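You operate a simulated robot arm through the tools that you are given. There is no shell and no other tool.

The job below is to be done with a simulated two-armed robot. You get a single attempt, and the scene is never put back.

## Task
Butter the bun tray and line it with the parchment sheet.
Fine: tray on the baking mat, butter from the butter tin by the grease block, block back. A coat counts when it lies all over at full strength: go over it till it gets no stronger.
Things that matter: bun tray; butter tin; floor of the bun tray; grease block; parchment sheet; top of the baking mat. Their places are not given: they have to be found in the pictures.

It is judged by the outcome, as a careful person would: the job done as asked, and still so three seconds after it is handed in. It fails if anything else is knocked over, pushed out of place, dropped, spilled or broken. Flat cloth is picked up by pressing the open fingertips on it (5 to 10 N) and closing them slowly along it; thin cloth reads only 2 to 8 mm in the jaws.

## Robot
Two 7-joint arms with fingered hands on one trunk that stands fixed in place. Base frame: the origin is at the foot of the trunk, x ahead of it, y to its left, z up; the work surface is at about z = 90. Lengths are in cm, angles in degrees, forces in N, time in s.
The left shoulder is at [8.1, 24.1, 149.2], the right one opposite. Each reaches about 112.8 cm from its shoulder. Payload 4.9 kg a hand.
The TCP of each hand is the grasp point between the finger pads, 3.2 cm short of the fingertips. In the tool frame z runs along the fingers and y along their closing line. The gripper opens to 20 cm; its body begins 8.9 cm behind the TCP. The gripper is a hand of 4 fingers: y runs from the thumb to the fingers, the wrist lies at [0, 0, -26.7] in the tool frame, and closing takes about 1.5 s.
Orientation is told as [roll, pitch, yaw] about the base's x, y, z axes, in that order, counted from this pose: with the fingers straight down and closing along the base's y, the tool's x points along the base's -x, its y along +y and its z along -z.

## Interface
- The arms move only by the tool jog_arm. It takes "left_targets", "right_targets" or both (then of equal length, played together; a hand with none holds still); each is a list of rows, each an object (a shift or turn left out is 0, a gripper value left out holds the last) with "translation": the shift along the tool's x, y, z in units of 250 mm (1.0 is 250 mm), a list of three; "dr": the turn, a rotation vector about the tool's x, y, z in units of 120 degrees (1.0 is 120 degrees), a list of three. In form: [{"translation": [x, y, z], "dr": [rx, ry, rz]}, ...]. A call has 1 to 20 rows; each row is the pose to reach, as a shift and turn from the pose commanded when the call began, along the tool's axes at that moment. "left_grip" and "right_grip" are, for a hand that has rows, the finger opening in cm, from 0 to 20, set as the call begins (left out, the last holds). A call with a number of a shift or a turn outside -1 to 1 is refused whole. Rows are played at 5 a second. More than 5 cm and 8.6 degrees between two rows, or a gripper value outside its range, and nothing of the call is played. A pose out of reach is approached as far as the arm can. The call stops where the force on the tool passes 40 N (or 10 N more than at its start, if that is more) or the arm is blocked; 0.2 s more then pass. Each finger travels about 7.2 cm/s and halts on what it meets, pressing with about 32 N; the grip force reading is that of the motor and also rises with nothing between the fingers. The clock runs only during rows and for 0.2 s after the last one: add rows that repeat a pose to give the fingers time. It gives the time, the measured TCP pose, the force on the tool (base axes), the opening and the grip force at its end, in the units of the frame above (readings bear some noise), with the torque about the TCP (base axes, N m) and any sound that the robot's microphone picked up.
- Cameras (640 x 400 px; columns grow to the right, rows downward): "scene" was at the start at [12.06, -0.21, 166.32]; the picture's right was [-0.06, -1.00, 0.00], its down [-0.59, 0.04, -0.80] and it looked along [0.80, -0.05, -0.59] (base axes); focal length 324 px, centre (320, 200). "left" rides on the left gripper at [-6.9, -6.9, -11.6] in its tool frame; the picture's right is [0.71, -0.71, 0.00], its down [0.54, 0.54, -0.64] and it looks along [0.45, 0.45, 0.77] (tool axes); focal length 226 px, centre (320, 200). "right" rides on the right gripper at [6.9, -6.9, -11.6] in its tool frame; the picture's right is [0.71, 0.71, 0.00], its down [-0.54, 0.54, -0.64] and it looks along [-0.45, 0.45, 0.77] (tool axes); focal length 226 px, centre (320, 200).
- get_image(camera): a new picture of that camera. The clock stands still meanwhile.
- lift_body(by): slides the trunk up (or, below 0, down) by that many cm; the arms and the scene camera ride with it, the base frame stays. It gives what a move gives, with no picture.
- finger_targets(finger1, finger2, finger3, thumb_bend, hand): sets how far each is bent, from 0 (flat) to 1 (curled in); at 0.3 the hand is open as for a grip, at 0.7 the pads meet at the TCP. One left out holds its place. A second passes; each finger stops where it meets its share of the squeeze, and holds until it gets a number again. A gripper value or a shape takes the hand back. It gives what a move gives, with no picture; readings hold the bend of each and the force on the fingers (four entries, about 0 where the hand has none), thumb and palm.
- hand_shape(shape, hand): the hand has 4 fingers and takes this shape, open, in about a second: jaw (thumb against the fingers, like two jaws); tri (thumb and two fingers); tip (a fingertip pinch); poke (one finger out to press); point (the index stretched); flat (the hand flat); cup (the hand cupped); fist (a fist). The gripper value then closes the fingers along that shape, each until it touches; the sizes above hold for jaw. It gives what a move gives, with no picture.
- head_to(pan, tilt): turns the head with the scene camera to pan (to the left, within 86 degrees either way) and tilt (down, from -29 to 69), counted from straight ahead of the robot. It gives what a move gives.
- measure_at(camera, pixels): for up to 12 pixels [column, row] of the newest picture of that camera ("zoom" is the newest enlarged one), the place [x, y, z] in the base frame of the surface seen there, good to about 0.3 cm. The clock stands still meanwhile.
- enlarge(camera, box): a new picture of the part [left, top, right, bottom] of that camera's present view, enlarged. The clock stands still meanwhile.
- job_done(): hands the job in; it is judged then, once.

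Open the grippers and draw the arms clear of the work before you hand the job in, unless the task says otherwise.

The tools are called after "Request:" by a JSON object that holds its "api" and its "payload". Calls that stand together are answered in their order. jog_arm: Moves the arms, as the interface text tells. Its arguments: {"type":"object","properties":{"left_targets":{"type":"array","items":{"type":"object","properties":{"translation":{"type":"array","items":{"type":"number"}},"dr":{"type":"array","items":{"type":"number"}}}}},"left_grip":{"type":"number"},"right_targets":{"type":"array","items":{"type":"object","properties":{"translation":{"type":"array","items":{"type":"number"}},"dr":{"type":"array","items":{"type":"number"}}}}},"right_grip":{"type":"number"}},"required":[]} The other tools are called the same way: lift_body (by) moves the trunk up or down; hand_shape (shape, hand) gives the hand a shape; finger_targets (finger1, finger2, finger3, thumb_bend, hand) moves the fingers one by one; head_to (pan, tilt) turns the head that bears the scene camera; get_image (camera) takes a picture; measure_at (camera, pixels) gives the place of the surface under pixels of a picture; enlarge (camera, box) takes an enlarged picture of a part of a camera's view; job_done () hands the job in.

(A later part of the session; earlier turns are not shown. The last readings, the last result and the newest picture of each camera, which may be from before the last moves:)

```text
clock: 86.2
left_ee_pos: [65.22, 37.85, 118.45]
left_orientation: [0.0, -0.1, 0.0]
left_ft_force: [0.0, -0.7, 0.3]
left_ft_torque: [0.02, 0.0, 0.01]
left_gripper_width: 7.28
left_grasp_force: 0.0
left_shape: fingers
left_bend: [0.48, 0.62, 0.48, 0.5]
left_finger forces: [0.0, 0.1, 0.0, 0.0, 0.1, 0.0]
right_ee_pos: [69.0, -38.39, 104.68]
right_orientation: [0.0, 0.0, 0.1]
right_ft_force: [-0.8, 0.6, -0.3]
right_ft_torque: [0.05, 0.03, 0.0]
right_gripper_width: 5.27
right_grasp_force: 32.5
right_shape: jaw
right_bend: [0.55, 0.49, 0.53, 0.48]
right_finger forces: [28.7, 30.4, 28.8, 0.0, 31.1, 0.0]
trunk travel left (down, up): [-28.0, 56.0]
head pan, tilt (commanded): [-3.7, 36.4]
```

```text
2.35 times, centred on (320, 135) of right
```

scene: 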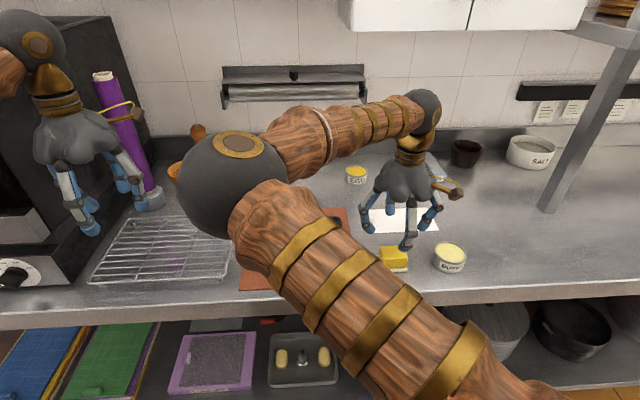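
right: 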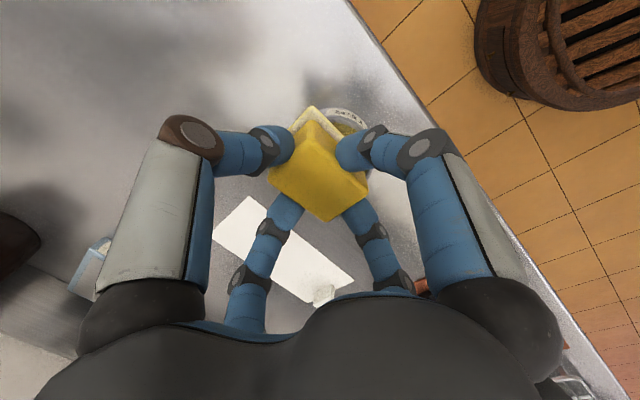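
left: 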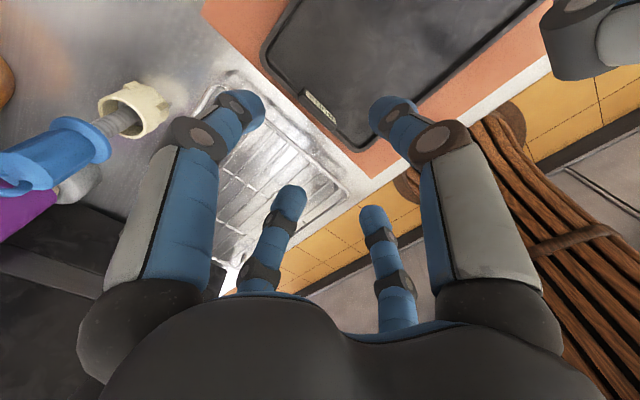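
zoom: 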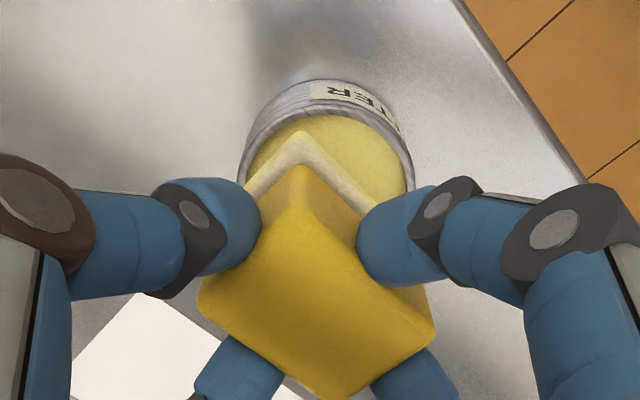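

The pad edges are butter-coloured. I carry the block toward the tray at safe height.

Request:
{"api": "jog_arm", "payload": {"right_targets": [{"translation": [-0.02, 0.17, 0]}, {"translation": [-0.04, 0.35, 0]}, {"translation": [-0.06, 0.53, 0]}, {"translation": [-0.08, 0.71, 0]}, {"translation": [-0.1, 0.89, 0]}]}}

Request:
{"api": "jog_arm", "payload": {"right_targets": [{"translation": [-0.015, 0.15, 0]}, {"translation": [-0.03, 0.29, 0]}, {"translation": [-0.042, 0.378, 0]}, {"translation": [-0.042, 0.378, 0.08]}, {"translation": [-0.042, 0.378, 0.16]}]}}

Request:
{"api": "get_image", "payload": {"camera": "right"}}

Request:
{"api": "get_image", "payload": {"camera": "scene"}}

```text
clock: 87.4
left_ee_pos: [65.25, 37.85, 118.38]
left_orientation: [0.0, 0.1, 0.0]
left_ft_force: [0.3, 0.5, -0.2]
left_ft_torque: [-0.02, 0.04, 0.01]
left_gripper_width: 7.26
left_grasp_force: 0.1
left_shape: fingers
left_bend: [0.48, 0.62, 0.48, 0.5]
left_finger forces: [0.0, 0.0, 0.1, 0.1, 0.1, 0.0]
right_ee_pos: [71.44, -16.0, 104.7]
right_orientation: [-0.1, 0.0, 0.1]
right_ft_force: [-0.8, 0.9, 0.1]
right_ft_torque: [0.0, 0.01, -0.01]
right_gripper_width: 5.3
right_grasp_force: 32.1
right_shape: jaw
right_bend: [0.55, 0.49, 0.53, 0.48]
right_finger forces: [28.5, 30.5, 28.8, 0.1, 31.0, 0.1]
trunk travel left (down, up): [-28.0, 56.0]
head pan, tilt (commanded): [-3.7, 36.4]
```

```text
clock: 88.6
left_ee_pos: [65.37, 37.86, 118.33]
left_orientation: [0.0, 0.0, 0.0]
left_ft_force: [1.3, 0.4, -0.7]
left_ft_torque: [-0.02, 0.0, -0.02]
left_gripper_width: 7.26
left_grasp_force: 0.0
left_shape: fingers
left_bend: [0.48, 0.62, 0.48, 0.5]
left_finger forces: [0.0, 0.1, 0.0, 0.0, 0.0, 0.1]
right_ee_pos: [72.48, -6.6, 100.82]
right_orientation: [-0.1, 0.0, 0.0]
right_ft_force: [0.5, 0.7, -0.7]
right_ft_torque: [-0.01, 0.05, 0.0]
right_gripper_width: 5.28
right_grasp_force: 31.9
right_shape: jaw
right_bend: [0.55, 0.49, 0.53, 0.48]
right_finger forces: [28.5, 30.3, 28.7, 0.0, 30.9, 0.0]
trunk travel left (down, up): [-28.0, 56.0]
head pan, tilt (commanded): [-3.7, 36.4]
```

```text
taken
```

right: 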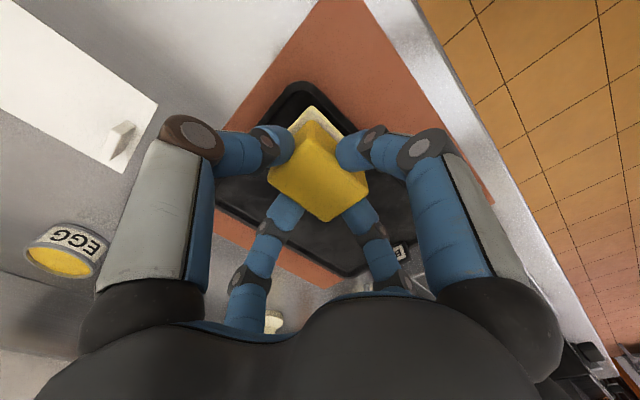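

```text
taken
```

scene: 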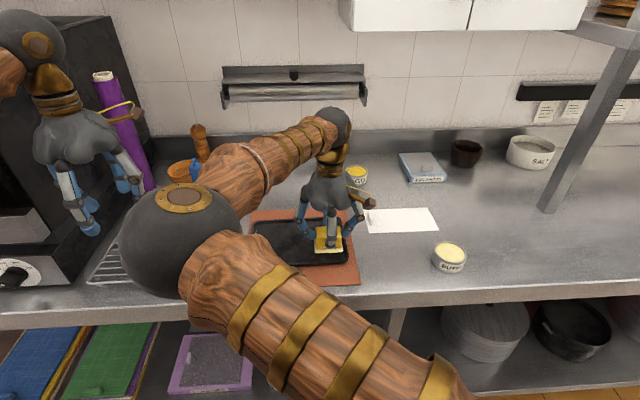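

The block hovers over the tray's near-right corner. I shift slightly inward and lower until the pad touches the floor.

Request:
{"api": "jog_arm", "payload": {"right_targets": [{"translation": [-0.019, 0.018, 0.05]}, {"translation": [-0.019, 0.018, 0.1]}, {"translation": [-0.019, 0.018, 0.112]}, {"translation": [-0.019, 0.018, 0.118]}, {"translation": [-0.019, 0.018, 0.124]}, {"translation": [-0.019, 0.018, 0.13]}, {"translation": [-0.019, 0.018, 0.136]}]}}

```text
clock: 90.2
left_ee_pos: [65.28, 37.87, 118.45]
left_orientation: [0.0, 0.0, 0.0]
left_ft_force: [0.5, 0.3, 0.7]
left_ft_torque: [0.01, 0.01, 0.0]
left_gripper_width: 7.26
left_grasp_force: 0.2
left_shape: fingers
left_bend: [0.48, 0.62, 0.48, 0.5]
left_finger forces: [0.1, 0.0, 0.1, 0.0, 0.0, 0.1]
right_ee_pos: [72.94, -6.26, 97.4]
right_orientation: [0.0, -0.1, 0.1]
right_ft_force: [0.0, 0.1, -1.3]
right_ft_torque: [-0.01, -0.02, 0.03]
right_gripper_width: 5.3
right_grasp_force: 31.8
right_shape: jaw
right_bend: [0.55, 0.49, 0.53, 0.48]
right_finger forces: [28.4, 30.5, 28.7, 0.0, 30.9, 0.0]
trunk travel left (down, up): [-28.0, 56.0]
head pan, tilt (commanded): [-3.7, 36.4]
```

No contact yet at z 97.4; I continue down in 1 mm steps.

Request:
{"api": "jog_arm", "payload": {"right_targets": [{"translation": [0, 0, 0.004]}, {"translation": [0, 0, 0.008]}, {"translation": [0, 0, 0.012]}, {"translation": [0, 0, 0.016]}]}}

```text
clock: 91.2
left_ee_pos: [65.2, 37.81, 118.5]
left_orientation: [0.1, 0.0, 0.0]
left_ft_force: [0.5, 0.7, 0.0]
left_ft_torque: [-0.03, -0.01, -0.02]
left_gripper_width: 7.25
left_grasp_force: 0.0
left_shape: fingers
left_bend: [0.48, 0.62, 0.48, 0.5]
left_finger forces: [0.1, 0.1, 0.1, 0.0, 0.1, 0.1]
right_ee_pos: [72.9, -6.21, 97.1]
right_orientation: [-0.1, -0.2, 0.1]
right_ft_force: [1.9, 0.0, 11.8]
right_ft_torque: [0.07, -0.09, 0.03]
right_gripper_width: 5.31
right_grasp_force: 31.8
right_shape: jaw
right_bend: [0.55, 0.49, 0.53, 0.48]
right_finger forces: [29.1, 31.4, 30.2, 0.0, 31.6, 0.0]
trunk travel left (down, up): [-28.0, 56.0]
head pan, tilt (commanded): [-3.7, 36.4]
```

Pad touches with ~12 N at z 97.1. I make a first slow stroke along +y to y≈9 and look at the result.

Request:
{"api": "jog_arm", "payload": {"right_targets": [{"translation": [0, 0.056, 0]}, {"translation": [0, 0.112, 0]}, {"translation": [0, 0.168, 0]}, {"translation": [0, 0.224, 0]}, {"translation": [0, 0.28, 0]}, {"translation": [0, 0.336, 0]}, {"translation": [0, 0.392, 0]}, {"translation": [0, 0.448, 0]}, {"translation": [0, 0.504, 0]}, {"translation": [0, 0.56, 0]}, {"translation": [0, 0.6, 0]}]}}

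Request:
{"api": "get_image", "payload": {"camera": "right"}}

Request:
{"api": "get_image", "payload": {"camera": "scene"}}

```text
clock: 93.6
left_ee_pos: [65.15, 37.87, 118.52]
left_orientation: [-0.1, -0.1, 0.0]
left_ft_force: [-0.3, 0.1, -0.1]
left_ft_torque: [0.02, 0.01, -0.01]
left_gripper_width: 7.26
left_grasp_force: 0.1
left_shape: fingers
left_bend: [0.48, 0.62, 0.48, 0.5]
left_finger forces: [0.0, 0.0, 0.0, 0.1, 0.0, 0.0]
right_ee_pos: [72.82, 8.78, 97.12]
right_orientation: [0.0, -0.2, 0.1]
right_ft_force: [-0.3, -7.7, 19.7]
right_ft_torque: [-0.41, -0.03, -0.03]
right_gripper_width: 5.38
right_grasp_force: 32.2
right_shape: jaw
right_bend: [0.55, 0.49, 0.53, 0.47]
right_finger forces: [31.3, 29.5, 31.6, 0.0, 37.2, 0.0]
trunk travel left (down, up): [-28.0, 56.0]
head pan, tilt (commanded): [-3.7, 36.4]
```

```text
taken
```

right: 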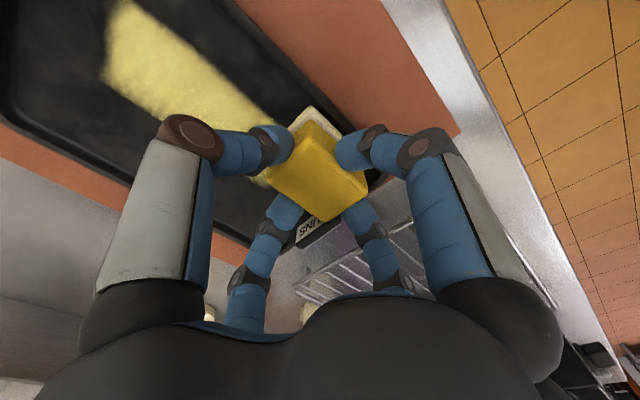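

```text
taken
```

scene: 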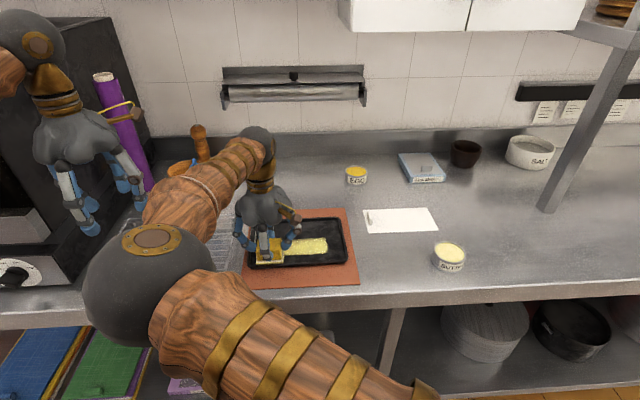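

A clear butter strip lies behind the pad and the tray appears not to have moved. I enlarge and measure strip edges versus the floor edges.

Request:
{"api": "enlarge", "payload": {"camera": "scene", "box": [225, 195, 375, 295]}}

Request:
{"api": "measure_at", "payload": {"camera": "zoom", "pixels": [[300, 185], [420, 185], [300, 240], [420, 240], [440, 215], [500, 160], [510, 260], [270, 105], [480, 100], [530, 280], [350, 300], [350, 275]]}}

Request:
{"api": "enlarge", "payload": {"camera": "right", "box": [0, 0, 320, 220]}}

```text
4.00 times, centred on (300, 245) of scene
```

zoom: 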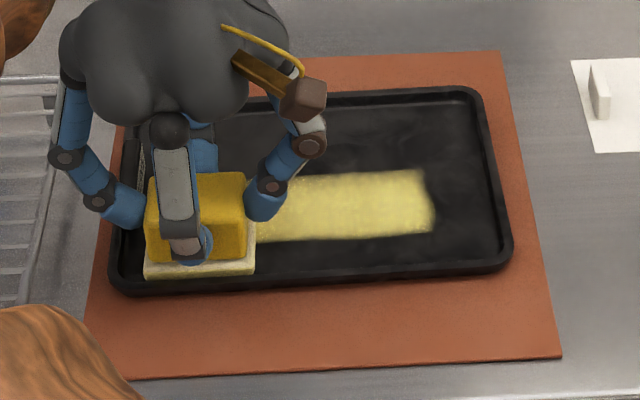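

```text
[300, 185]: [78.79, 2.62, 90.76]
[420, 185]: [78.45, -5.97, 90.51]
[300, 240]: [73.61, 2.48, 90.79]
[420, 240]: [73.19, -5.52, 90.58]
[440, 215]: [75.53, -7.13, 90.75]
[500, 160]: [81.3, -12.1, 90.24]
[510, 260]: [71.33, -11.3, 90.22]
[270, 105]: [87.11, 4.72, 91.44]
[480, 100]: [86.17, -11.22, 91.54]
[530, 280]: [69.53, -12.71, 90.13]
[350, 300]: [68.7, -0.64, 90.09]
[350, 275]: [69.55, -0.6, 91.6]
```

```text
1.82 times, centred on (160, 110) of right
```

zoom: 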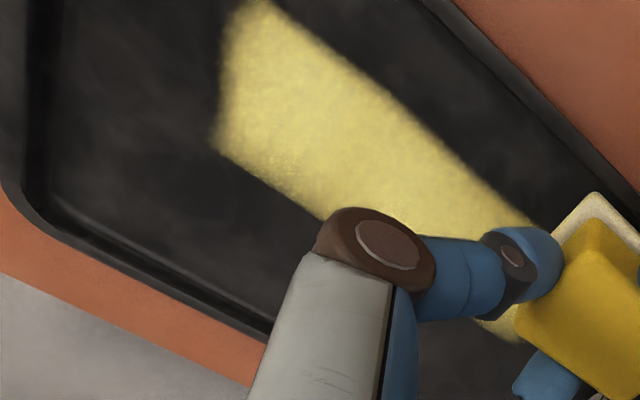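

The strip seems offset from the pad's footprint (strip x≈73.3–79.7, pad expected 70.5–75.8). I check by measuring the pad's actual corners now.

Request:
{"api": "enlarge", "payload": {"camera": "scene", "box": [240, 220, 320, 280]}}

Request:
{"api": "measure_at", "payload": {"camera": "zoom", "pixels": [[80, 305], [240, 300], [250, 270], [75, 290], [150, 300], [255, 235], [260, 180], [262, 150], [300, 110], [350, 110], [350, 235], [350, 245]]}}

```text
6.67 times, centred on (280, 250) of scene
```

zoom: 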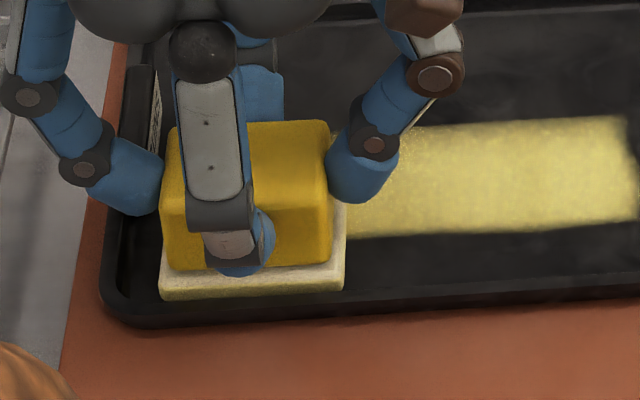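

```text
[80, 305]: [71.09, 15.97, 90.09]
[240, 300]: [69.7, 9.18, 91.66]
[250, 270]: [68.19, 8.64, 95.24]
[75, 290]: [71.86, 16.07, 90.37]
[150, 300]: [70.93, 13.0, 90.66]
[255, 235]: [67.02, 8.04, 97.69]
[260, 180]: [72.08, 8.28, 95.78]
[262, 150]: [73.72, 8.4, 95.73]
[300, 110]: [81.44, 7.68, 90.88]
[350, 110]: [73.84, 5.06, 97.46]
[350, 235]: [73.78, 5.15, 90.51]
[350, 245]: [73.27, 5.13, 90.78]
```

The strip is offset about (+3, +3) cm from the pad. To learn whether that offset belongs to the block or the tray, I lift, move and make a single test press elsewhere.

Request:
{"api": "jog_arm", "payload": {"right_targets": [{"translation": [0, 0, -0.08]}, {"translation": [-0.08, -0.14, -0.08]}, {"translation": [-0.16, -0.28, -0.08]}, {"translation": [-0.24, -0.42, -0.08]}, {"translation": [-0.326, -0.55, -0.08]}, {"translation": [-0.326, -0.55, -0.02]}, {"translation": [-0.326, -0.55, -0.004]}, {"translation": [-0.326, -0.55, 0.002]}]}}

Request:
{"api": "enlarge", "payload": {"camera": "scene", "box": [225, 195, 375, 295]}}

```text
clock: 95.4
left_ee_pos: [65.12, 37.88, 118.53]
left_orientation: [0.0, 0.1, 0.0]
left_ft_force: [0.2, 0.6, 0.3]
left_ft_torque: [-0.02, -0.03, -0.03]
left_gripper_width: 7.26
left_grasp_force: 0.0
left_shape: fingers
left_bend: [0.48, 0.62, 0.48, 0.5]
left_finger forces: [0.1, 0.0, 0.0, 0.0, 0.0, 0.1]
right_ee_pos: [81.24, -5.0, 97.14]
right_orientation: [-0.1, -0.2, 0.1]
right_ft_force: [1.8, 1.2, 13.7]
right_ft_torque: [0.01, -0.09, -0.01]
right_gripper_width: 5.34
right_grasp_force: 31.9
right_shape: jaw
right_bend: [0.55, 0.49, 0.53, 0.47]
right_finger forces: [30.1, 33.4, 31.7, 0.0, 31.5, 0.0]
trunk travel left (down, up): [-28.0, 56.0]
head pan, tilt (commanded): [-3.7, 36.4]
```

```text
4.00 times, centred on (300, 245) of scene
```

zoom: 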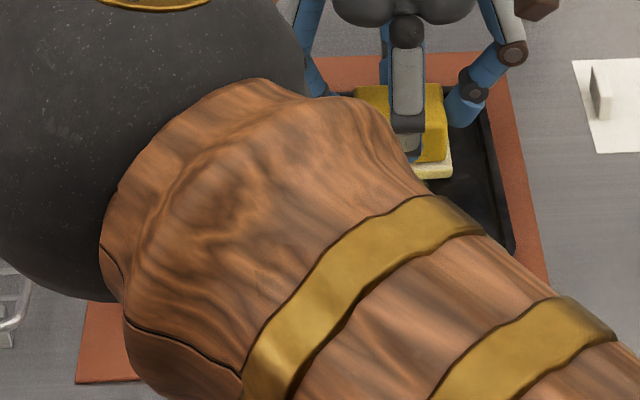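

I lift and draw the hand back to the right to see the stamp.

Request:
{"api": "jog_arm", "payload": {"right_targets": [{"translation": [0, 0, -0.1]}, {"translation": [0.05, -0.05, -0.25]}, {"translation": [0.1, -0.2, -0.3]}, {"translation": [0.15, -0.36, -0.35]}, {"translation": [0.2, -0.52, -0.4]}, {"translation": [0.25, -0.68, -0.4]}]}}

Request:
{"api": "get_image", "payload": {"camera": "scene"}}

Request:
{"api": "enlarge", "payload": {"camera": "scene", "box": [225, 195, 375, 295]}}

```text
clock: 96.8
left_ee_pos: [65.25, 37.62, 118.31]
left_orientation: [0.2, 0.1, 0.0]
left_ft_force: [0.1, -0.8, -0.3]
left_ft_torque: [0.02, 0.01, 0.01]
left_gripper_width: 7.25
left_grasp_force: 0.0
left_shape: fingers
left_bend: [0.48, 0.62, 0.48, 0.5]
left_finger forces: [0.0, 0.1, 0.0, 0.1, 0.0, 0.0]
right_ee_pos: [75.05, -22.06, 106.81]
right_orientation: [0.0, 0.1, 0.4]
right_ft_force: [-0.8, 0.0, -0.9]
right_ft_torque: [0.04, 0.04, -0.01]
right_gripper_width: 5.34
right_grasp_force: 31.8
right_shape: jaw
right_bend: [0.55, 0.49, 0.53, 0.47]
right_finger forces: [29.7, 31.6, 30.1, 0.0, 31.5, 0.0]
trunk travel left (down, up): [-28.0, 56.0]
head pan, tilt (commanded): [-3.7, 36.4]
```

```text
taken
```

scene: 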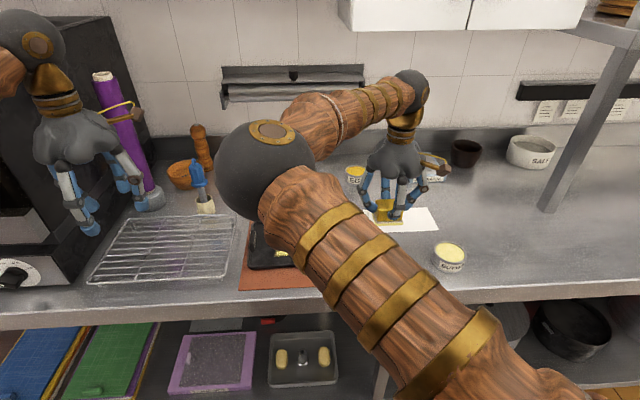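

```text
4.00 times, centred on (300, 245) of scene
```

zoom: 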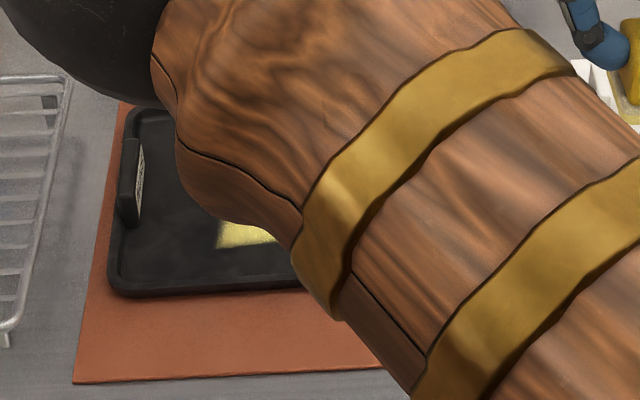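

The strip ended at y≈8, earlier than the pad's leading edge. I look from the right hand's camera for a full view of the tray floor.

Request:
{"api": "get_image", "payload": {"camera": "right"}}

Request:
{"api": "get_image", "payload": {"camera": "left"}}

```text
taken
```

right: 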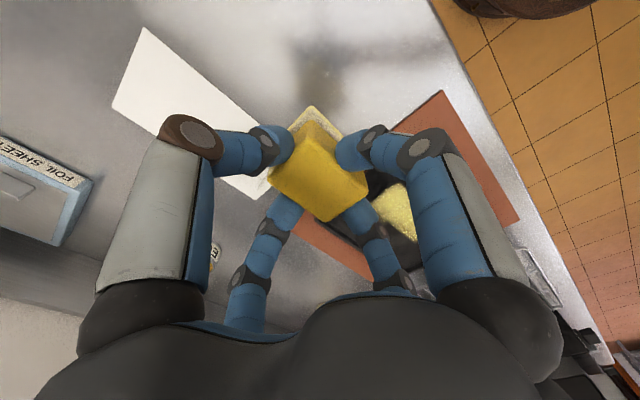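

```text
taken
```

left: 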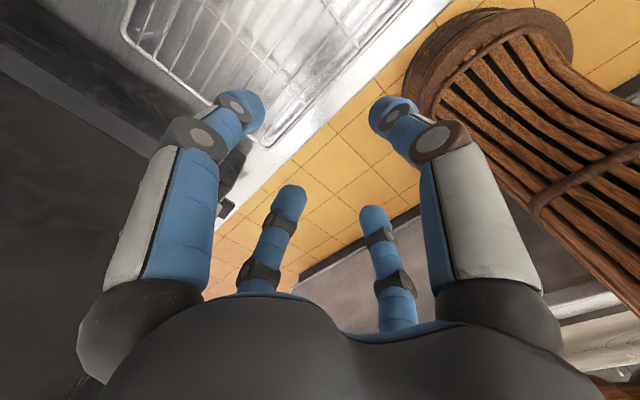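

I move the right hand further right, near the tin, to give the scene camera a clear view of the tray.

Request:
{"api": "jog_arm", "payload": {"right_targets": [{"translation": [0.04, -0.18, 0]}, {"translation": [0.08, -0.36, 0]}, {"translation": [0.12, -0.54, 0]}, {"translation": [0.16, -0.72, 0]}, {"translation": [0.2, -0.9, 0]}]}}

Request:
{"api": "enlarge", "payload": {"camera": "scene", "box": [225, 195, 375, 295]}}

Request:
{"api": "measure_at", "payload": {"camera": "zoom", "pixels": [[217, 235], [300, 175], [300, 243], [430, 175], [435, 240], [225, 180], [115, 280], [130, 115], [480, 95], [505, 262], [350, 130], [400, 120]]}}

```text
clock: 98.0
left_ee_pos: [65.21, 37.65, 118.59]
left_orientation: [0.1, -0.1, -0.1]
left_ft_force: [-0.4, -0.5, -0.1]
left_ft_torque: [0.04, 0.04, 0.0]
left_gripper_width: 7.27
left_grasp_force: 0.0
left_shape: fingers
left_bend: [0.48, 0.62, 0.48, 0.5]
left_finger forces: [0.1, 0.1, 0.0, 0.1, 0.0, 0.0]
right_ee_pos: [70.18, -44.75, 106.76]
right_orientation: [-0.1, 0.0, 0.1]
right_ft_force: [-0.3, -1.0, -0.9]
right_ft_torque: [0.02, 0.02, 0.0]
right_gripper_width: 5.35
right_grasp_force: 31.8
right_shape: jaw
right_bend: [0.55, 0.49, 0.53, 0.47]
right_finger forces: [29.4, 31.5, 29.9, 0.0, 31.3, 0.0]
trunk travel left (down, up): [-28.0, 56.0]
head pan, tilt (commanded): [-3.7, 36.4]
```

```text
4.00 times, centred on (300, 245) of scene
```

zoom: 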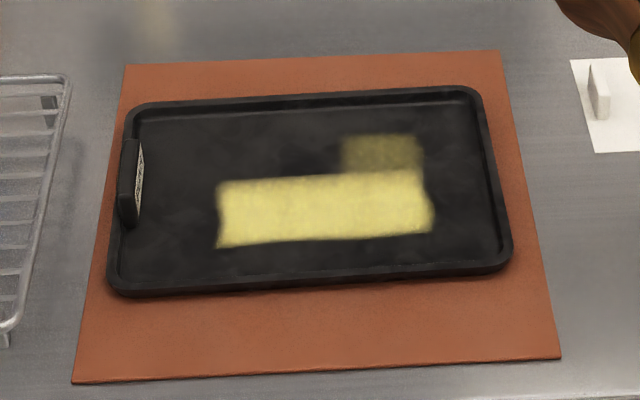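

```text
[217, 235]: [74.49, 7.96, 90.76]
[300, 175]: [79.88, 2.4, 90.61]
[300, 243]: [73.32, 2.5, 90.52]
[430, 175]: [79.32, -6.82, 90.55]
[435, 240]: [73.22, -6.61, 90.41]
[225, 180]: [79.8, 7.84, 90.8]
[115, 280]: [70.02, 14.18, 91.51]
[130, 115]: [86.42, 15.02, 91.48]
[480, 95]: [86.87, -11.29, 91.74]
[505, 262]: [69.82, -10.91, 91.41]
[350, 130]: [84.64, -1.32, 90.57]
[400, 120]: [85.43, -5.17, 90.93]
```

The picture shows a strip (x 73.3–79.8, y −7–8) and a fainter stamp (to x 84.1, y −6.4–−0.8): the coat lands, though not exactly under the pad. I'll sweep the whole reachable floor and see; first bring the block back over the far-right part of the tray.

Request:
{"api": "jog_arm", "payload": {"right_targets": [{"translation": [-0.1, 0.16, 0.0]}, {"translation": [-0.2, 0.33, 0.0]}, {"translation": [-0.3, 0.5, 0.0]}, {"translation": [-0.4, 0.67, 0.0]}, {"translation": [-0.46, 0.84, 0.0]}, {"translation": [-0.5, 0.98, 0.0]}]}}

Request:
{"api": "jog_arm", "payload": {"right_targets": [{"translation": [0, 0.15, 0.0]}, {"translation": [0, 0.3, 0.0]}, {"translation": [0, 0.45, 0.0]}, {"translation": [-0.012, 0.556, 0.0]}, {"translation": [-0.012, 0.556, 0.15]}, {"translation": [-0.012, 0.556, 0.3]}]}}

```text
clock: 99.4
left_ee_pos: [65.14, 38.02, 118.36]
left_orientation: [-0.2, 0.0, 0.0]
left_ft_force: [-0.3, -0.1, -0.4]
left_ft_torque: [-0.01, 0.02, 0.01]
left_gripper_width: 7.24
left_grasp_force: 0.1
left_shape: fingers
left_bend: [0.48, 0.62, 0.48, 0.5]
left_finger forces: [0.0, 0.1, 0.0, 0.0, 0.0, 0.0]
right_ee_pos: [82.52, -19.99, 107.19]
right_orientation: [-0.1, 0.0, 0.1]
right_ft_force: [0.4, 0.9, -0.4]
right_ft_torque: [0.0, 0.01, 0.02]
right_gripper_width: 5.32
right_grasp_force: 32.1
right_shape: jaw
right_bend: [0.55, 0.49, 0.53, 0.47]
right_finger forces: [29.0, 31.2, 29.7, 0.0, 31.1, 0.0]
trunk travel left (down, up): [-28.0, 56.0]
head pan, tilt (commanded): [-3.7, 36.4]
```

```text
clock: 100.8
left_ee_pos: [65.29, 37.81, 118.32]
left_orientation: [0.0, 0.1, 0.0]
left_ft_force: [0.3, -0.6, -0.6]
left_ft_torque: [0.01, 0.0, 0.03]
left_gripper_width: 7.28
left_grasp_force: 0.0
left_shape: fingers
left_bend: [0.48, 0.62, 0.48, 0.5]
left_finger forces: [0.1, 0.1, 0.1, 0.0, 0.0, 0.0]
right_ee_pos: [82.96, -5.95, 99.59]
right_orientation: [-0.1, 0.0, 0.1]
right_ft_force: [0.9, 0.5, -0.4]
right_ft_torque: [0.01, 0.06, -0.03]
right_gripper_width: 5.33
right_grasp_force: 32.1
right_shape: jaw
right_bend: [0.55, 0.49, 0.53, 0.47]
right_finger forces: [28.9, 31.2, 29.5, 0.1, 31.1, 0.0]
trunk travel left (down, up): [-28.0, 56.0]
head pan, tilt (commanded): [-3.7, 36.4]
```

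Positioned above the far-right floor. I lower to contact and sweep +y, step 2.6 cm towards me, and sweep back.

Request:
{"api": "jog_arm", "payload": {"right_targets": [{"translation": [0, 0, 0.06]}, {"translation": [0, 0, 0.09]}, {"translation": [0, 0, 0.1]}, {"translation": [0, 0.071, 0.1]}, {"translation": [0, 0.142, 0.1]}, {"translation": [0, 0.213, 0.1]}, {"translation": [0, 0.284, 0.1]}, {"translation": [0, 0.355, 0.1]}, {"translation": [0, 0.426, 0.1]}, {"translation": [0, 0.497, 0.1]}, {"translation": [0, 0.55, 0.1]}, {"translation": [0.052, 0.545, 0.1]}, {"translation": [0.104, 0.54, 0.1]}, {"translation": [0.104, 0.465, 0.1]}, {"translation": [0.104, 0.39, 0.1]}, {"translation": [0.104, 0.312, 0.1]}, {"translation": [0.104, 0.234, 0.1]}, {"translation": [0.104, 0.156, 0.1]}, {"translation": [0.104, 0.078, 0.1]}, {"translation": [0.104, 0.0, 0.1]}]}}

Request:
{"api": "get_image", "payload": {"camera": "right"}}

Request:
{"api": "get_image", "payload": {"camera": "scene"}}

```text
clock: 105.0
left_ee_pos: [64.93, 37.87, 118.5]
left_orientation: [0.0, -0.1, 0.0]
left_ft_force: [-0.1, -0.3, 0.3]
left_ft_torque: [0.01, 0.0, 0.04]
left_gripper_width: 7.27
left_grasp_force: 0.1
left_shape: fingers
left_bend: [0.48, 0.62, 0.48, 0.5]
left_finger forces: [0.1, 0.0, 0.0, 0.0, 0.0, 0.1]
right_ee_pos: [79.83, -6.16, 97.15]
right_orientation: [-0.2, -0.1, 0.1]
right_ft_force: [-0.2, 9.6, 22.1]
right_ft_torque: [0.38, -0.08, -0.02]
right_gripper_width: 5.35
right_grasp_force: 32.3
right_shape: jaw
right_bend: [0.55, 0.48, 0.53, 0.48]
right_finger forces: [32.7, 36.9, 32.6, 0.0, 29.3, 0.0]
trunk travel left (down, up): [-28.0, 56.0]
head pan, tilt (commanded): [-3.7, 36.4]
```

```text
taken
```

right: 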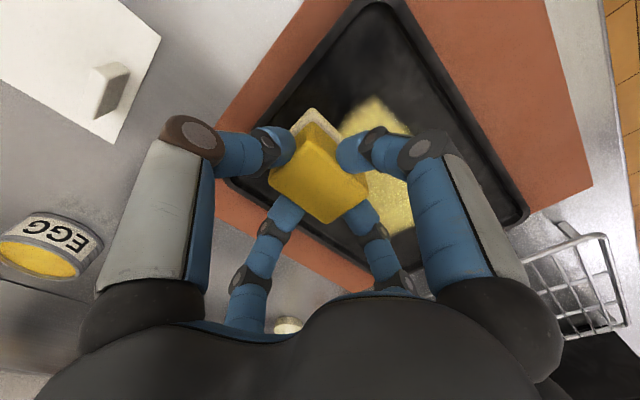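

```text
taken
```

scene: 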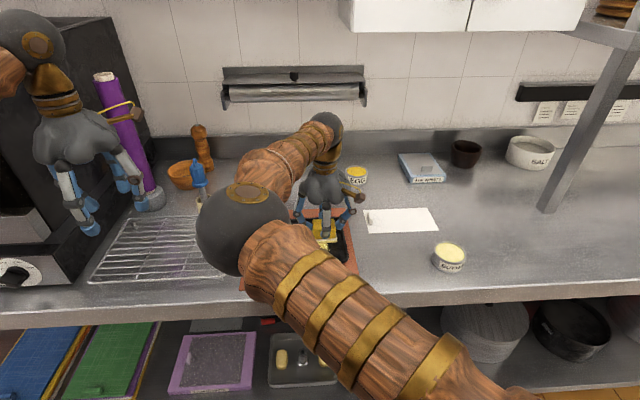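

I lift and withdraw to the right to view the coat again.

Request:
{"api": "jog_arm", "payload": {"right_targets": [{"translation": [0, 0, -0.12]}, {"translation": [0.02, -0.05, -0.28]}, {"translation": [0.06, -0.23, -0.33]}, {"translation": [0.1, -0.42, -0.33]}, {"translation": [0.14, -0.61, -0.33]}, {"translation": [0.18, -0.8, -0.33]}, {"translation": [0.22, -0.98, -0.33]}]}}

Request:
{"api": "jog_arm", "payload": {"right_targets": [{"translation": [0.03, -0.18, 0]}, {"translation": [0.06, -0.36, 0]}, {"translation": [0.09, -0.5, 0]}]}}

Request:
{"api": "enlarge", "payload": {"camera": "scene", "box": [225, 195, 375, 295]}}

Request:
{"api": "measure_at", "payload": {"camera": "zoom", "pixels": [[217, 235], [300, 243], [435, 240], [115, 280], [130, 115], [480, 95], [505, 262], [350, 110], [300, 110], [240, 120], [430, 120], [160, 130]]}}

```text
clock: 106.6
left_ee_pos: [65.18, 37.58, 118.46]
left_orientation: [0.1, 0.0, -0.1]
left_ft_force: [-0.3, -0.3, 0.0]
left_ft_torque: [0.03, 0.01, -0.01]
left_gripper_width: 7.26
left_grasp_force: 0.1
left_shape: fingers
left_bend: [0.48, 0.62, 0.48, 0.5]
left_finger forces: [0.0, 0.0, 0.1, 0.1, 0.1, 0.0]
right_ee_pos: [74.6, -31.01, 105.11]
right_orientation: [0.0, 0.1, 0.1]
right_ft_force: [-0.2, 1.0, -0.9]
right_ft_torque: [0.02, 0.0, -0.01]
right_gripper_width: 5.32
right_grasp_force: 32.1
right_shape: jaw
right_bend: [0.55, 0.48, 0.53, 0.48]
right_finger forces: [30.7, 30.9, 31.1, 0.1, 32.2, 0.1]
trunk travel left (down, up): [-28.0, 56.0]
head pan, tilt (commanded): [-3.7, 36.4]
```

```text
clock: 107.4
left_ee_pos: [65.28, 37.65, 118.44]
left_orientation: [-0.1, 0.0, 0.0]
left_ft_force: [0.4, -0.8, 0.3]
left_ft_torque: [0.05, -0.02, -0.01]
left_gripper_width: 7.28
left_grasp_force: 0.0
left_shape: fingers
left_bend: [0.48, 0.62, 0.48, 0.5]
left_finger forces: [0.0, 0.0, 0.0, 0.0, 0.0, 0.0]
right_ee_pos: [72.42, -43.02, 105.19]
right_orientation: [0.0, 0.1, 0.2]
right_ft_force: [0.2, -0.1, -0.8]
right_ft_torque: [-0.01, 0.03, 0.0]
right_gripper_width: 5.34
right_grasp_force: 31.9
right_shape: jaw
right_bend: [0.55, 0.48, 0.53, 0.48]
right_finger forces: [30.5, 31.0, 31.0, 0.1, 32.1, 0.1]
trunk travel left (down, up): [-28.0, 56.0]
head pan, tilt (commanded): [-3.7, 36.4]
```

```text
4.00 times, centred on (300, 245) of scene
```

zoom: 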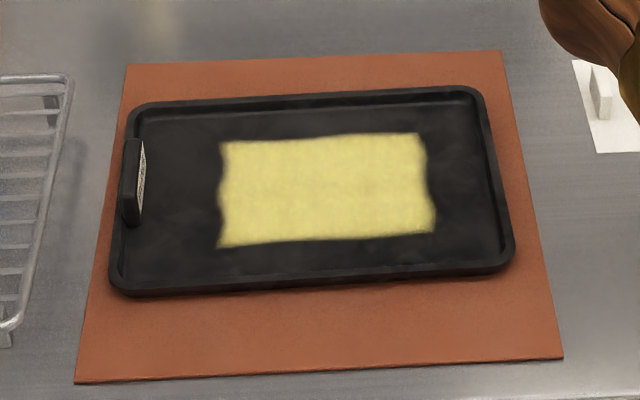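

```text
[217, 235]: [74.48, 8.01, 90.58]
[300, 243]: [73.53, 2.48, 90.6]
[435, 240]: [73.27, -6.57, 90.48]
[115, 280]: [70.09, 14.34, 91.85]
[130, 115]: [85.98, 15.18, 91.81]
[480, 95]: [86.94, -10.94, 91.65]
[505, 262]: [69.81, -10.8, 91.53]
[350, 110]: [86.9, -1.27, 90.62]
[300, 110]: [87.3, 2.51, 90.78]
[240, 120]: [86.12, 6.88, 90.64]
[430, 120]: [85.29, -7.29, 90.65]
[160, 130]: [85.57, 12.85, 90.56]
```

The coat now fills a neat rectangle x≈73.3–84.1, y≈−7–8. I zoom closer to judge its uniformity and edges.

Request:
{"api": "enlarge", "payload": {"camera": "scene", "box": [250, 212, 350, 278]}}

Request:
{"api": "measure_at", "payload": {"camera": "zoom", "pixels": [[180, 100], [300, 95], [480, 85], [170, 180], [165, 255], [300, 255], [500, 240], [500, 160], [60, 280], [560, 290], [70, 40], [540, 30]]}}

```text
6.06 times, centred on (300, 245) of scene
```

zoom: 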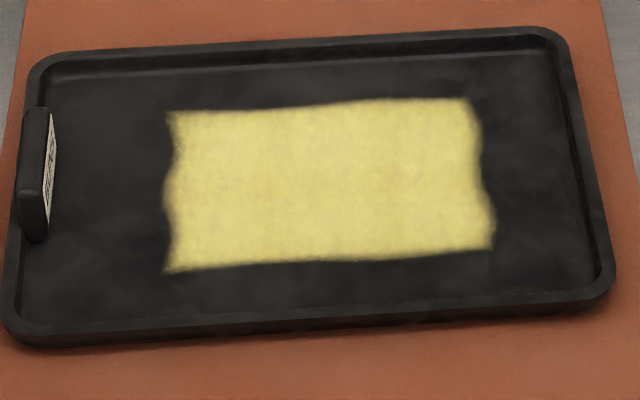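

```text
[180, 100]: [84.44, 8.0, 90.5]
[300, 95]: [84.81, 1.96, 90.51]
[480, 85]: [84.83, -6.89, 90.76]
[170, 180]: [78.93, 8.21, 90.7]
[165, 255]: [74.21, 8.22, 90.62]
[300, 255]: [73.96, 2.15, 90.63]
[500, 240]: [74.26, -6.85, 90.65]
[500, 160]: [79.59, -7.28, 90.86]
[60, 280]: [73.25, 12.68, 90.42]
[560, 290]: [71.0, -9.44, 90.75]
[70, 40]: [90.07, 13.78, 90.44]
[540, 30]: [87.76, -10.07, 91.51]
```

The coat's edge stops at the same lines regardless of stroke ends, even where the pad physically lay. I'll reload with butter and go over everything again out to the walls to see if it extends or strengthens; first back to the tin with a 9° roll.

Request:
{"api": "jog_arm", "payload": {"right_targets": [{"translation": [0.035, 0.07, 0], "dr": [-0.02, 0, 0]}, {"translation": [0.07, 0.14, 0], "dr": [-0.04, 0, 0]}, {"translation": [0.105, 0.21, 0], "dr": [-0.06, 0, 0]}, {"translation": [0.138, 0.267, 0], "dr": [-0.075, 0, 0]}]}}

Request:
{"api": "jog_arm", "payload": {"right_targets": [{"translation": [0, -0.01, 0.06]}, {"translation": [0, -0.02, 0.12]}, {"translation": [0, -0.0256, 0.162]}, {"translation": [0, -0.0275, 0.174]}, {"translation": [0, -0.0287, 0.1817]}, {"translation": [0, -0.0293, 0.1857]}, {"translation": [0, -0.0293, 0.1857]}]}}

```text
clock: 108.4
left_ee_pos: [65.08, 37.93, 118.36]
left_orientation: [0.0, 0.0, 0.1]
left_ft_force: [-0.5, 0.0, 0.1]
left_ft_torque: [-0.05, -0.01, 0.0]
left_gripper_width: 7.23
left_grasp_force: 0.0
left_shape: fingers
left_bend: [0.48, 0.62, 0.48, 0.5]
left_finger forces: [0.0, 0.0, 0.1, 0.0, 0.1, 0.1]
right_ee_pos: [68.79, -36.42, 105.29]
right_orientation: [9.0, 0.0, 0.1]
right_ft_force: [-1.1, 0.3, -0.8]
right_ft_torque: [0.0, 0.01, -0.02]
right_gripper_width: 5.33
right_grasp_force: 31.7
right_shape: jaw
right_bend: [0.55, 0.48, 0.53, 0.48]
right_finger forces: [30.5, 30.9, 30.9, 0.0, 32.2, 0.0]
trunk travel left (down, up): [-28.0, 56.0]
head pan, tilt (commanded): [-3.7, 36.4]
```

```text
clock: 110.0
left_ee_pos: [65.02, 37.95, 118.54]
left_orientation: [-0.1, 0.0, 0.0]
left_ft_force: [0.2, 0.5, 0.2]
left_ft_torque: [0.0, 0.01, 0.02]
left_gripper_width: 7.28
left_grasp_force: 0.0
left_shape: fingers
left_bend: [0.48, 0.62, 0.48, 0.5]
left_finger forces: [0.0, 0.0, 0.0, 0.0, 0.1, 0.0]
right_ee_pos: [68.8, -36.27, 100.63]
right_orientation: [8.9, -0.1, 0.1]
right_ft_force: [1.7, 1.1, 16.9]
right_ft_torque: [-0.38, -0.06, 0.03]
right_gripper_width: 5.37
right_grasp_force: 32.4
right_shape: jaw
right_bend: [0.55, 0.48, 0.53, 0.48]
right_finger forces: [31.1, 33.5, 32.1, 0.1, 33.5, 0.1]
trunk travel left (down, up): [-28.0, 56.0]
head pan, tilt (commanded): [-3.7, 36.4]
```

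Pressed in butter at 17 N. I lift, roll to −9° and dip the other end again.

Request:
{"api": "jog_arm", "payload": {"right_targets": [{"translation": [0, 0.0156, -0.0988]}, {"translation": [0, -0.0104, -0.103], "dr": [0.05, 0, 0]}, {"translation": [0, -0.0364, -0.107], "dr": [0.1, 0, 0]}, {"translation": [0, -0.0619, -0.111], "dr": [0.15, 0, 0]}, {"translation": [0, -0.0713, -0.0517], "dr": [0.15, 0, 0]}, {"translation": [0, -0.075, -0.028], "dr": [0.15, 0, 0]}, {"translation": [0, -0.0763, -0.02], "dr": [0.15, 0, 0]}, {"translation": [0, -0.0775, -0.0125], "dr": [0.15, 0, 0]}]}}

Request:
{"api": "jog_arm", "payload": {"right_targets": [{"translation": [0, -0.0125, -0.079]}, {"translation": [0, -0.025, -0.158]}, {"translation": [0, -0.025, -0.158], "dr": [-0.0375, 0, 0]}, {"translation": [0, -0.025, -0.158], "dr": [-0.075, 0, 0]}]}}

```text
clock: 111.8
left_ee_pos: [65.12, 37.84, 118.48]
left_orientation: [0.0, -0.1, 0.0]
left_ft_force: [0.1, 0.4, -0.6]
left_ft_torque: [0.0, 0.01, -0.03]
left_gripper_width: 7.25
left_grasp_force: 0.1
left_shape: fingers
left_bend: [0.48, 0.62, 0.48, 0.5]
left_finger forces: [0.0, 0.0, 0.0, 0.1, 0.1, 0.0]
right_ee_pos: [68.96, -38.47, 100.62]
right_orientation: [-9.2, -0.1, -0.1]
right_ft_force: [2.3, -2.4, 14.1]
right_ft_torque: [0.17, -0.09, -0.03]
right_gripper_width: 5.33
right_grasp_force: 31.6
right_shape: jaw
right_bend: [0.55, 0.48, 0.53, 0.48]
right_finger forces: [30.4, 31.0, 33.2, 0.0, 34.8, 0.0]
trunk travel left (down, up): [-28.0, 56.0]
head pan, tilt (commanded): [-3.7, 36.4]
```

```text
clock: 112.8
left_ee_pos: [65.22, 37.74, 118.4]
left_orientation: [-0.1, 0.1, -0.1]
left_ft_force: [-0.1, 0.0, -0.5]
left_ft_torque: [0.03, -0.02, 0.01]
left_gripper_width: 7.26
left_grasp_force: 0.0
left_shape: fingers
left_bend: [0.48, 0.62, 0.48, 0.5]
left_finger forces: [0.0, 0.1, 0.0, 0.1, 0.0, 0.0]
right_ee_pos: [68.98, -38.37, 104.51]
right_orientation: [0.0, 0.1, 0.1]
right_ft_force: [0.3, 0.6, -0.6]
right_ft_torque: [0.03, -0.04, -0.04]
right_gripper_width: 5.31
right_grasp_force: 32.1
right_shape: jaw
right_bend: [0.55, 0.48, 0.53, 0.48]
right_finger forces: [30.7, 31.1, 31.2, 0.0, 31.3, 0.0]
trunk travel left (down, up): [-28.0, 56.0]
head pan, tilt (commanded): [-3.7, 36.4]
```

Reloaded. I return to the near-right corner of the tray and lower to contact right by the walls.

Request:
{"api": "jog_arm", "payload": {"right_targets": [{"translation": [-0.02, 0.18, 0]}, {"translation": [-0.04, 0.36, 0]}, {"translation": [-0.06, 0.54, 0]}, {"translation": [-0.08, 0.72, 0]}, {"translation": [-0.1, 0.9, 0]}]}}

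Request:
{"api": "jog_arm", "payload": {"right_targets": [{"translation": [-0.02, 0.14, 0]}, {"translation": [-0.04, 0.28, 0]}, {"translation": [-0.049, 0.365, 0.05]}, {"translation": [-0.049, 0.365, 0.16]}, {"translation": [-0.049, 0.365, 0.25]}, {"translation": [-0.049, 0.365, 0.28]}, {"translation": [-0.049, 0.365, 0.294]}]}}

```text
clock: 114.0
left_ee_pos: [65.06, 37.9, 118.38]
left_orientation: [-0.2, 0.1, 0.1]
left_ft_force: [-0.2, 0.3, 0.4]
left_ft_torque: [0.01, -0.01, -0.01]
left_gripper_width: 7.27
left_grasp_force: 0.0
left_shape: fingers
left_bend: [0.48, 0.62, 0.48, 0.5]
left_finger forces: [0.1, 0.1, 0.1, 0.0, 0.0, 0.0]
right_ee_pos: [71.41, -15.8, 104.56]
right_orientation: [-0.1, 0.0, 0.0]
right_ft_force: [-0.6, 0.1, -0.2]
right_ft_torque: [-0.02, 0.0, 0.03]
right_gripper_width: 5.29
right_grasp_force: 31.9
right_shape: jaw
right_bend: [0.55, 0.48, 0.53, 0.48]
right_finger forces: [30.3, 31.3, 31.0, 0.0, 31.1, 0.1]
trunk travel left (down, up): [-28.0, 56.0]
head pan, tilt (commanded): [-3.7, 36.4]
```

```text
clock: 115.7
left_ee_pos: [65.1, 37.99, 118.32]
left_orientation: [0.0, 0.0, 0.0]
left_ft_force: [0.1, -0.5, 0.0]
left_ft_torque: [-0.05, -0.03, 0.0]
left_gripper_width: 7.28
left_grasp_force: 0.0
left_shape: fingers
left_bend: [0.48, 0.62, 0.48, 0.5]
left_finger forces: [0.0, 0.0, 0.1, 0.0, 0.1, 0.0]
right_ee_pos: [72.83, -6.77, 97.32]
right_orientation: [-0.2, -0.3, 0.1]
right_ft_force: [0.8, -0.2, -2.8]
right_ft_torque: [-0.02, -0.01, 0.0]
right_gripper_width: 5.34
right_grasp_force: 32.1
right_shape: jaw
right_bend: [0.55, 0.48, 0.53, 0.48]
right_finger forces: [29.9, 32.1, 28.7, 0.0, 32.7, 0.0]
trunk travel left (down, up): [-28.0, 56.0]
head pan, tilt (commanded): [-3.7, 36.4]
stopped in row 7 (right hand): the force on the tool passed its limit at 41 N (the readings are from after the stop); the commanded pose is now the measured one
```

The pad clipped the corner wall (41 N spike). I shift 0.5 cm inward and lower again gently.

Request:
{"api": "jog_arm", "payload": {"right_targets": [{"translation": [0, 0, -0.02]}, {"translation": [-0.008, 0.024, -0.02]}, {"translation": [-0.008, 0.024, 0.0]}, {"translation": [-0.008, 0.024, 0.004]}, {"translation": [-0.008, 0.024, 0.008]}, {"translation": [-0.008, 0.024, 0.011]}]}}

Request:
{"api": "enlarge", "payload": {"camera": "scene", "box": [250, 205, 380, 295]}}

```text
clock: 117.1
left_ee_pos: [65.18, 37.91, 118.49]
left_orientation: [0.0, 0.1, 0.0]
left_ft_force: [0.2, -0.4, 0.5]
left_ft_torque: [0.0, 0.03, 0.04]
left_gripper_width: 7.25
left_grasp_force: 0.0
left_shape: fingers
left_bend: [0.48, 0.62, 0.48, 0.5]
left_finger forces: [0.0, 0.1, 0.1, 0.0, 0.0, 0.0]
right_ee_pos: [73.02, -6.02, 97.12]
right_orientation: [0.0, -0.5, 0.1]
right_ft_force: [-0.1, -0.3, 3.0]
right_ft_torque: [-0.08, -0.09, -0.05]
right_gripper_width: 5.33
right_grasp_force: 32.0
right_shape: jaw
right_bend: [0.55, 0.48, 0.53, 0.48]
right_finger forces: [29.8, 32.0, 29.8, 0.0, 33.2, 0.0]
trunk travel left (down, up): [-28.0, 56.0]
head pan, tilt (commanded): [-3.7, 36.4]
```

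```text
4.44 times, centred on (315, 250) of scene
```

zoom: 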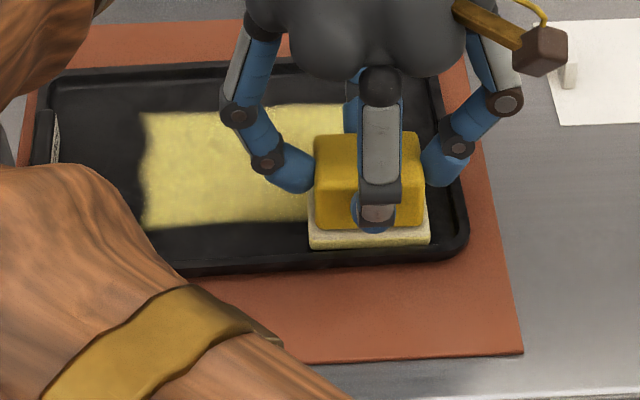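

Pad rests lightly (3 N) at the near-right corner. I press a bit more, correct the small pitch, and stroke along the near wall to the left end.

Request:
{"api": "jog_arm", "payload": {"right_targets": [{"translation": [0.004, 0, 0.005], "dr": [0, 0.004, 0]}, {"translation": [0.008, 0.05, 0.006], "dr": [0, 0.004, 0]}, {"translation": [0.01, 0.1, 0.006], "dr": [0, 0.004, 0]}, {"translation": [0.01, 0.15, 0.006], "dr": [0, 0.004, 0]}, {"translation": [0.01, 0.2, 0.006], "dr": [0, 0.004, 0]}, {"translation": [0.01, 0.25, 0.006], "dr": [0, 0.004, 0]}, {"translation": [0.01, 0.3, 0.006], "dr": [0, 0.004, 0]}, {"translation": [0.01, 0.35, 0.006], "dr": [0, 0.004, 0]}, {"translation": [0.01, 0.4, 0.006], "dr": [0, 0.004, 0]}, {"translation": [0.01, 0.45, 0.006], "dr": [0, 0.004, 0]}, {"translation": [0.01, 0.5, 0.006], "dr": [0, 0.004, 0]}, {"translation": [0.01, 0.55, 0.006], "dr": [0, 0.004, 0]}, {"translation": [0.01, 0.595, 0.006], "dr": [0, 0.004, 0]}]}}

Request:
{"api": "enlarge", "payload": {"camera": "scene", "box": [225, 195, 375, 295]}}

Request:
{"api": "get_image", "payload": {"camera": "right"}}

```text
clock: 119.9
left_ee_pos: [64.94, 37.76, 118.5]
left_orientation: [0.1, -0.1, 0.0]
left_ft_force: [0.1, -0.9, -0.1]
left_ft_torque: [0.01, -0.01, 0.01]
left_gripper_width: 7.3
left_grasp_force: 0.1
left_shape: fingers
left_bend: [0.48, 0.62, 0.48, 0.5]
left_finger forces: [0.1, 0.0, 0.0, 0.0, 0.0, 0.1]
right_ee_pos: [72.78, 8.77, 97.15]
right_orientation: [-0.2, -0.1, 0.0]
right_ft_force: [0.0, -6.4, 16.4]
right_ft_torque: [-0.29, -0.27, -0.13]
right_gripper_width: 5.36
right_grasp_force: 32.4
right_shape: jaw
right_bend: [0.55, 0.48, 0.53, 0.48]
right_finger forces: [29.6, 30.2, 33.6, 0.0, 36.6, 0.0]
trunk travel left (down, up): [-28.0, 56.0]
head pan, tilt (commanded): [-3.7, 36.4]
```

```text
4.00 times, centred on (300, 245) of scene
```

zoom: 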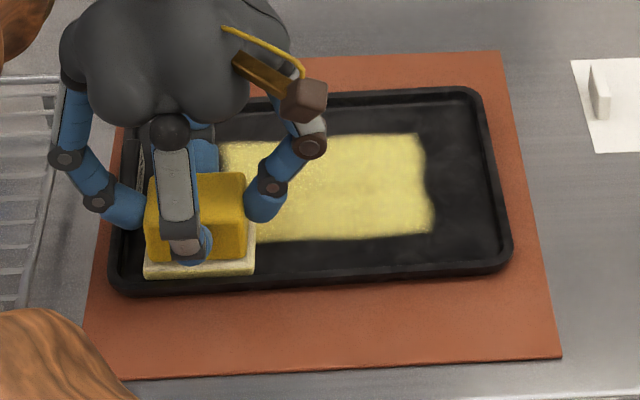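

```text
taken
```

right: 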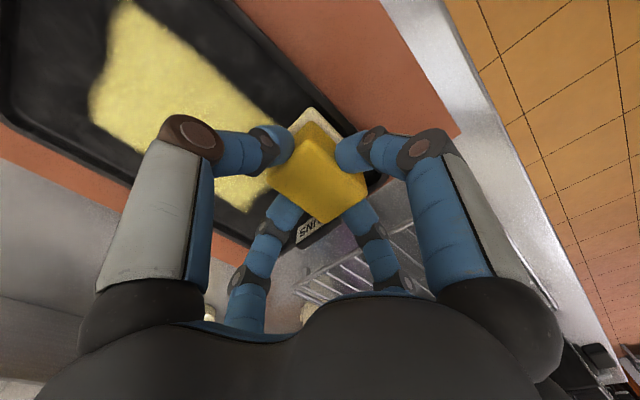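

The coat did not spread beyond that rectangle even with the pad along the wall, so that rectangle is evidently the coat area. I make another full set of overlapping strokes to bring it to full strength.

Request:
{"api": "jog_arm", "payload": {"right_targets": [{"translation": [0, -0.043, 0]}, {"translation": [-0.052, -0.043, 0]}, {"translation": [-0.104, -0.043, 0]}, {"translation": [-0.104, -0.111, 0]}, {"translation": [-0.104, -0.18, 0]}, {"translation": [-0.104, -0.248, 0]}, {"translation": [-0.104, -0.317, 0]}, {"translation": [-0.104, -0.385, 0]}, {"translation": [-0.104, -0.454, 0]}, {"translation": [-0.104, -0.522, 0]}, {"translation": [-0.104, -0.588, 0]}, {"translation": [-0.156, -0.588, 0]}, {"translation": [-0.208, -0.588, 0]}, {"translation": [-0.208, -0.511, 0]}, {"translation": [-0.208, -0.433, 0]}, {"translation": [-0.208, -0.356, 0]}, {"translation": [-0.208, -0.278, 0]}, {"translation": [-0.208, -0.2, 0]}, {"translation": [-0.208, -0.123, 0]}, {"translation": [-0.208, -0.046, 0]}]}}

Request:
{"api": "get_image", "payload": {"camera": "right"}}

```text
clock: 124.1
left_ee_pos: [65.14, 37.73, 118.54]
left_orientation: [0.0, -0.2, 0.0]
left_ft_force: [0.1, 0.9, 0.0]
left_ft_torque: [-0.01, -0.02, 0.01]
left_gripper_width: 7.25
left_grasp_force: 0.1
left_shape: fingers
left_bend: [0.48, 0.62, 0.48, 0.5]
left_finger forces: [0.0, 0.0, 0.0, 0.1, 0.1, 0.0]
right_ee_pos: [77.79, 7.69, 97.01]
right_orientation: [-0.1, -0.1, 0.0]
right_ft_force: [1.7, -5.6, 15.0]
right_ft_torque: [-0.3, -0.15, 0.0]
right_gripper_width: 5.37
right_grasp_force: 32.0
right_shape: jaw
right_bend: [0.55, 0.48, 0.53, 0.47]
right_finger forces: [30.5, 30.0, 33.3, 0.1, 36.4, 0.0]
trunk travel left (down, up): [-28.0, 56.0]
head pan, tilt (commanded): [-3.7, 36.4]
```

```text
taken
```

right: 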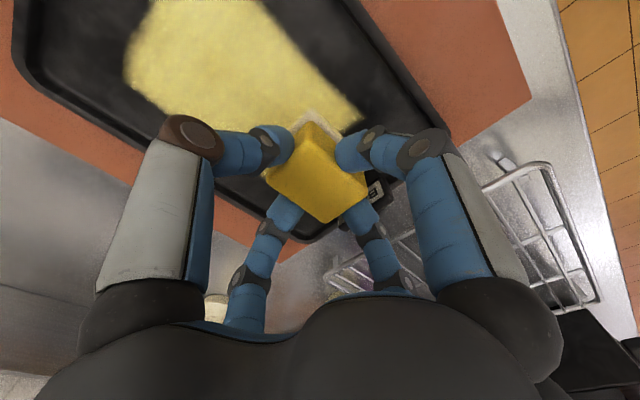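

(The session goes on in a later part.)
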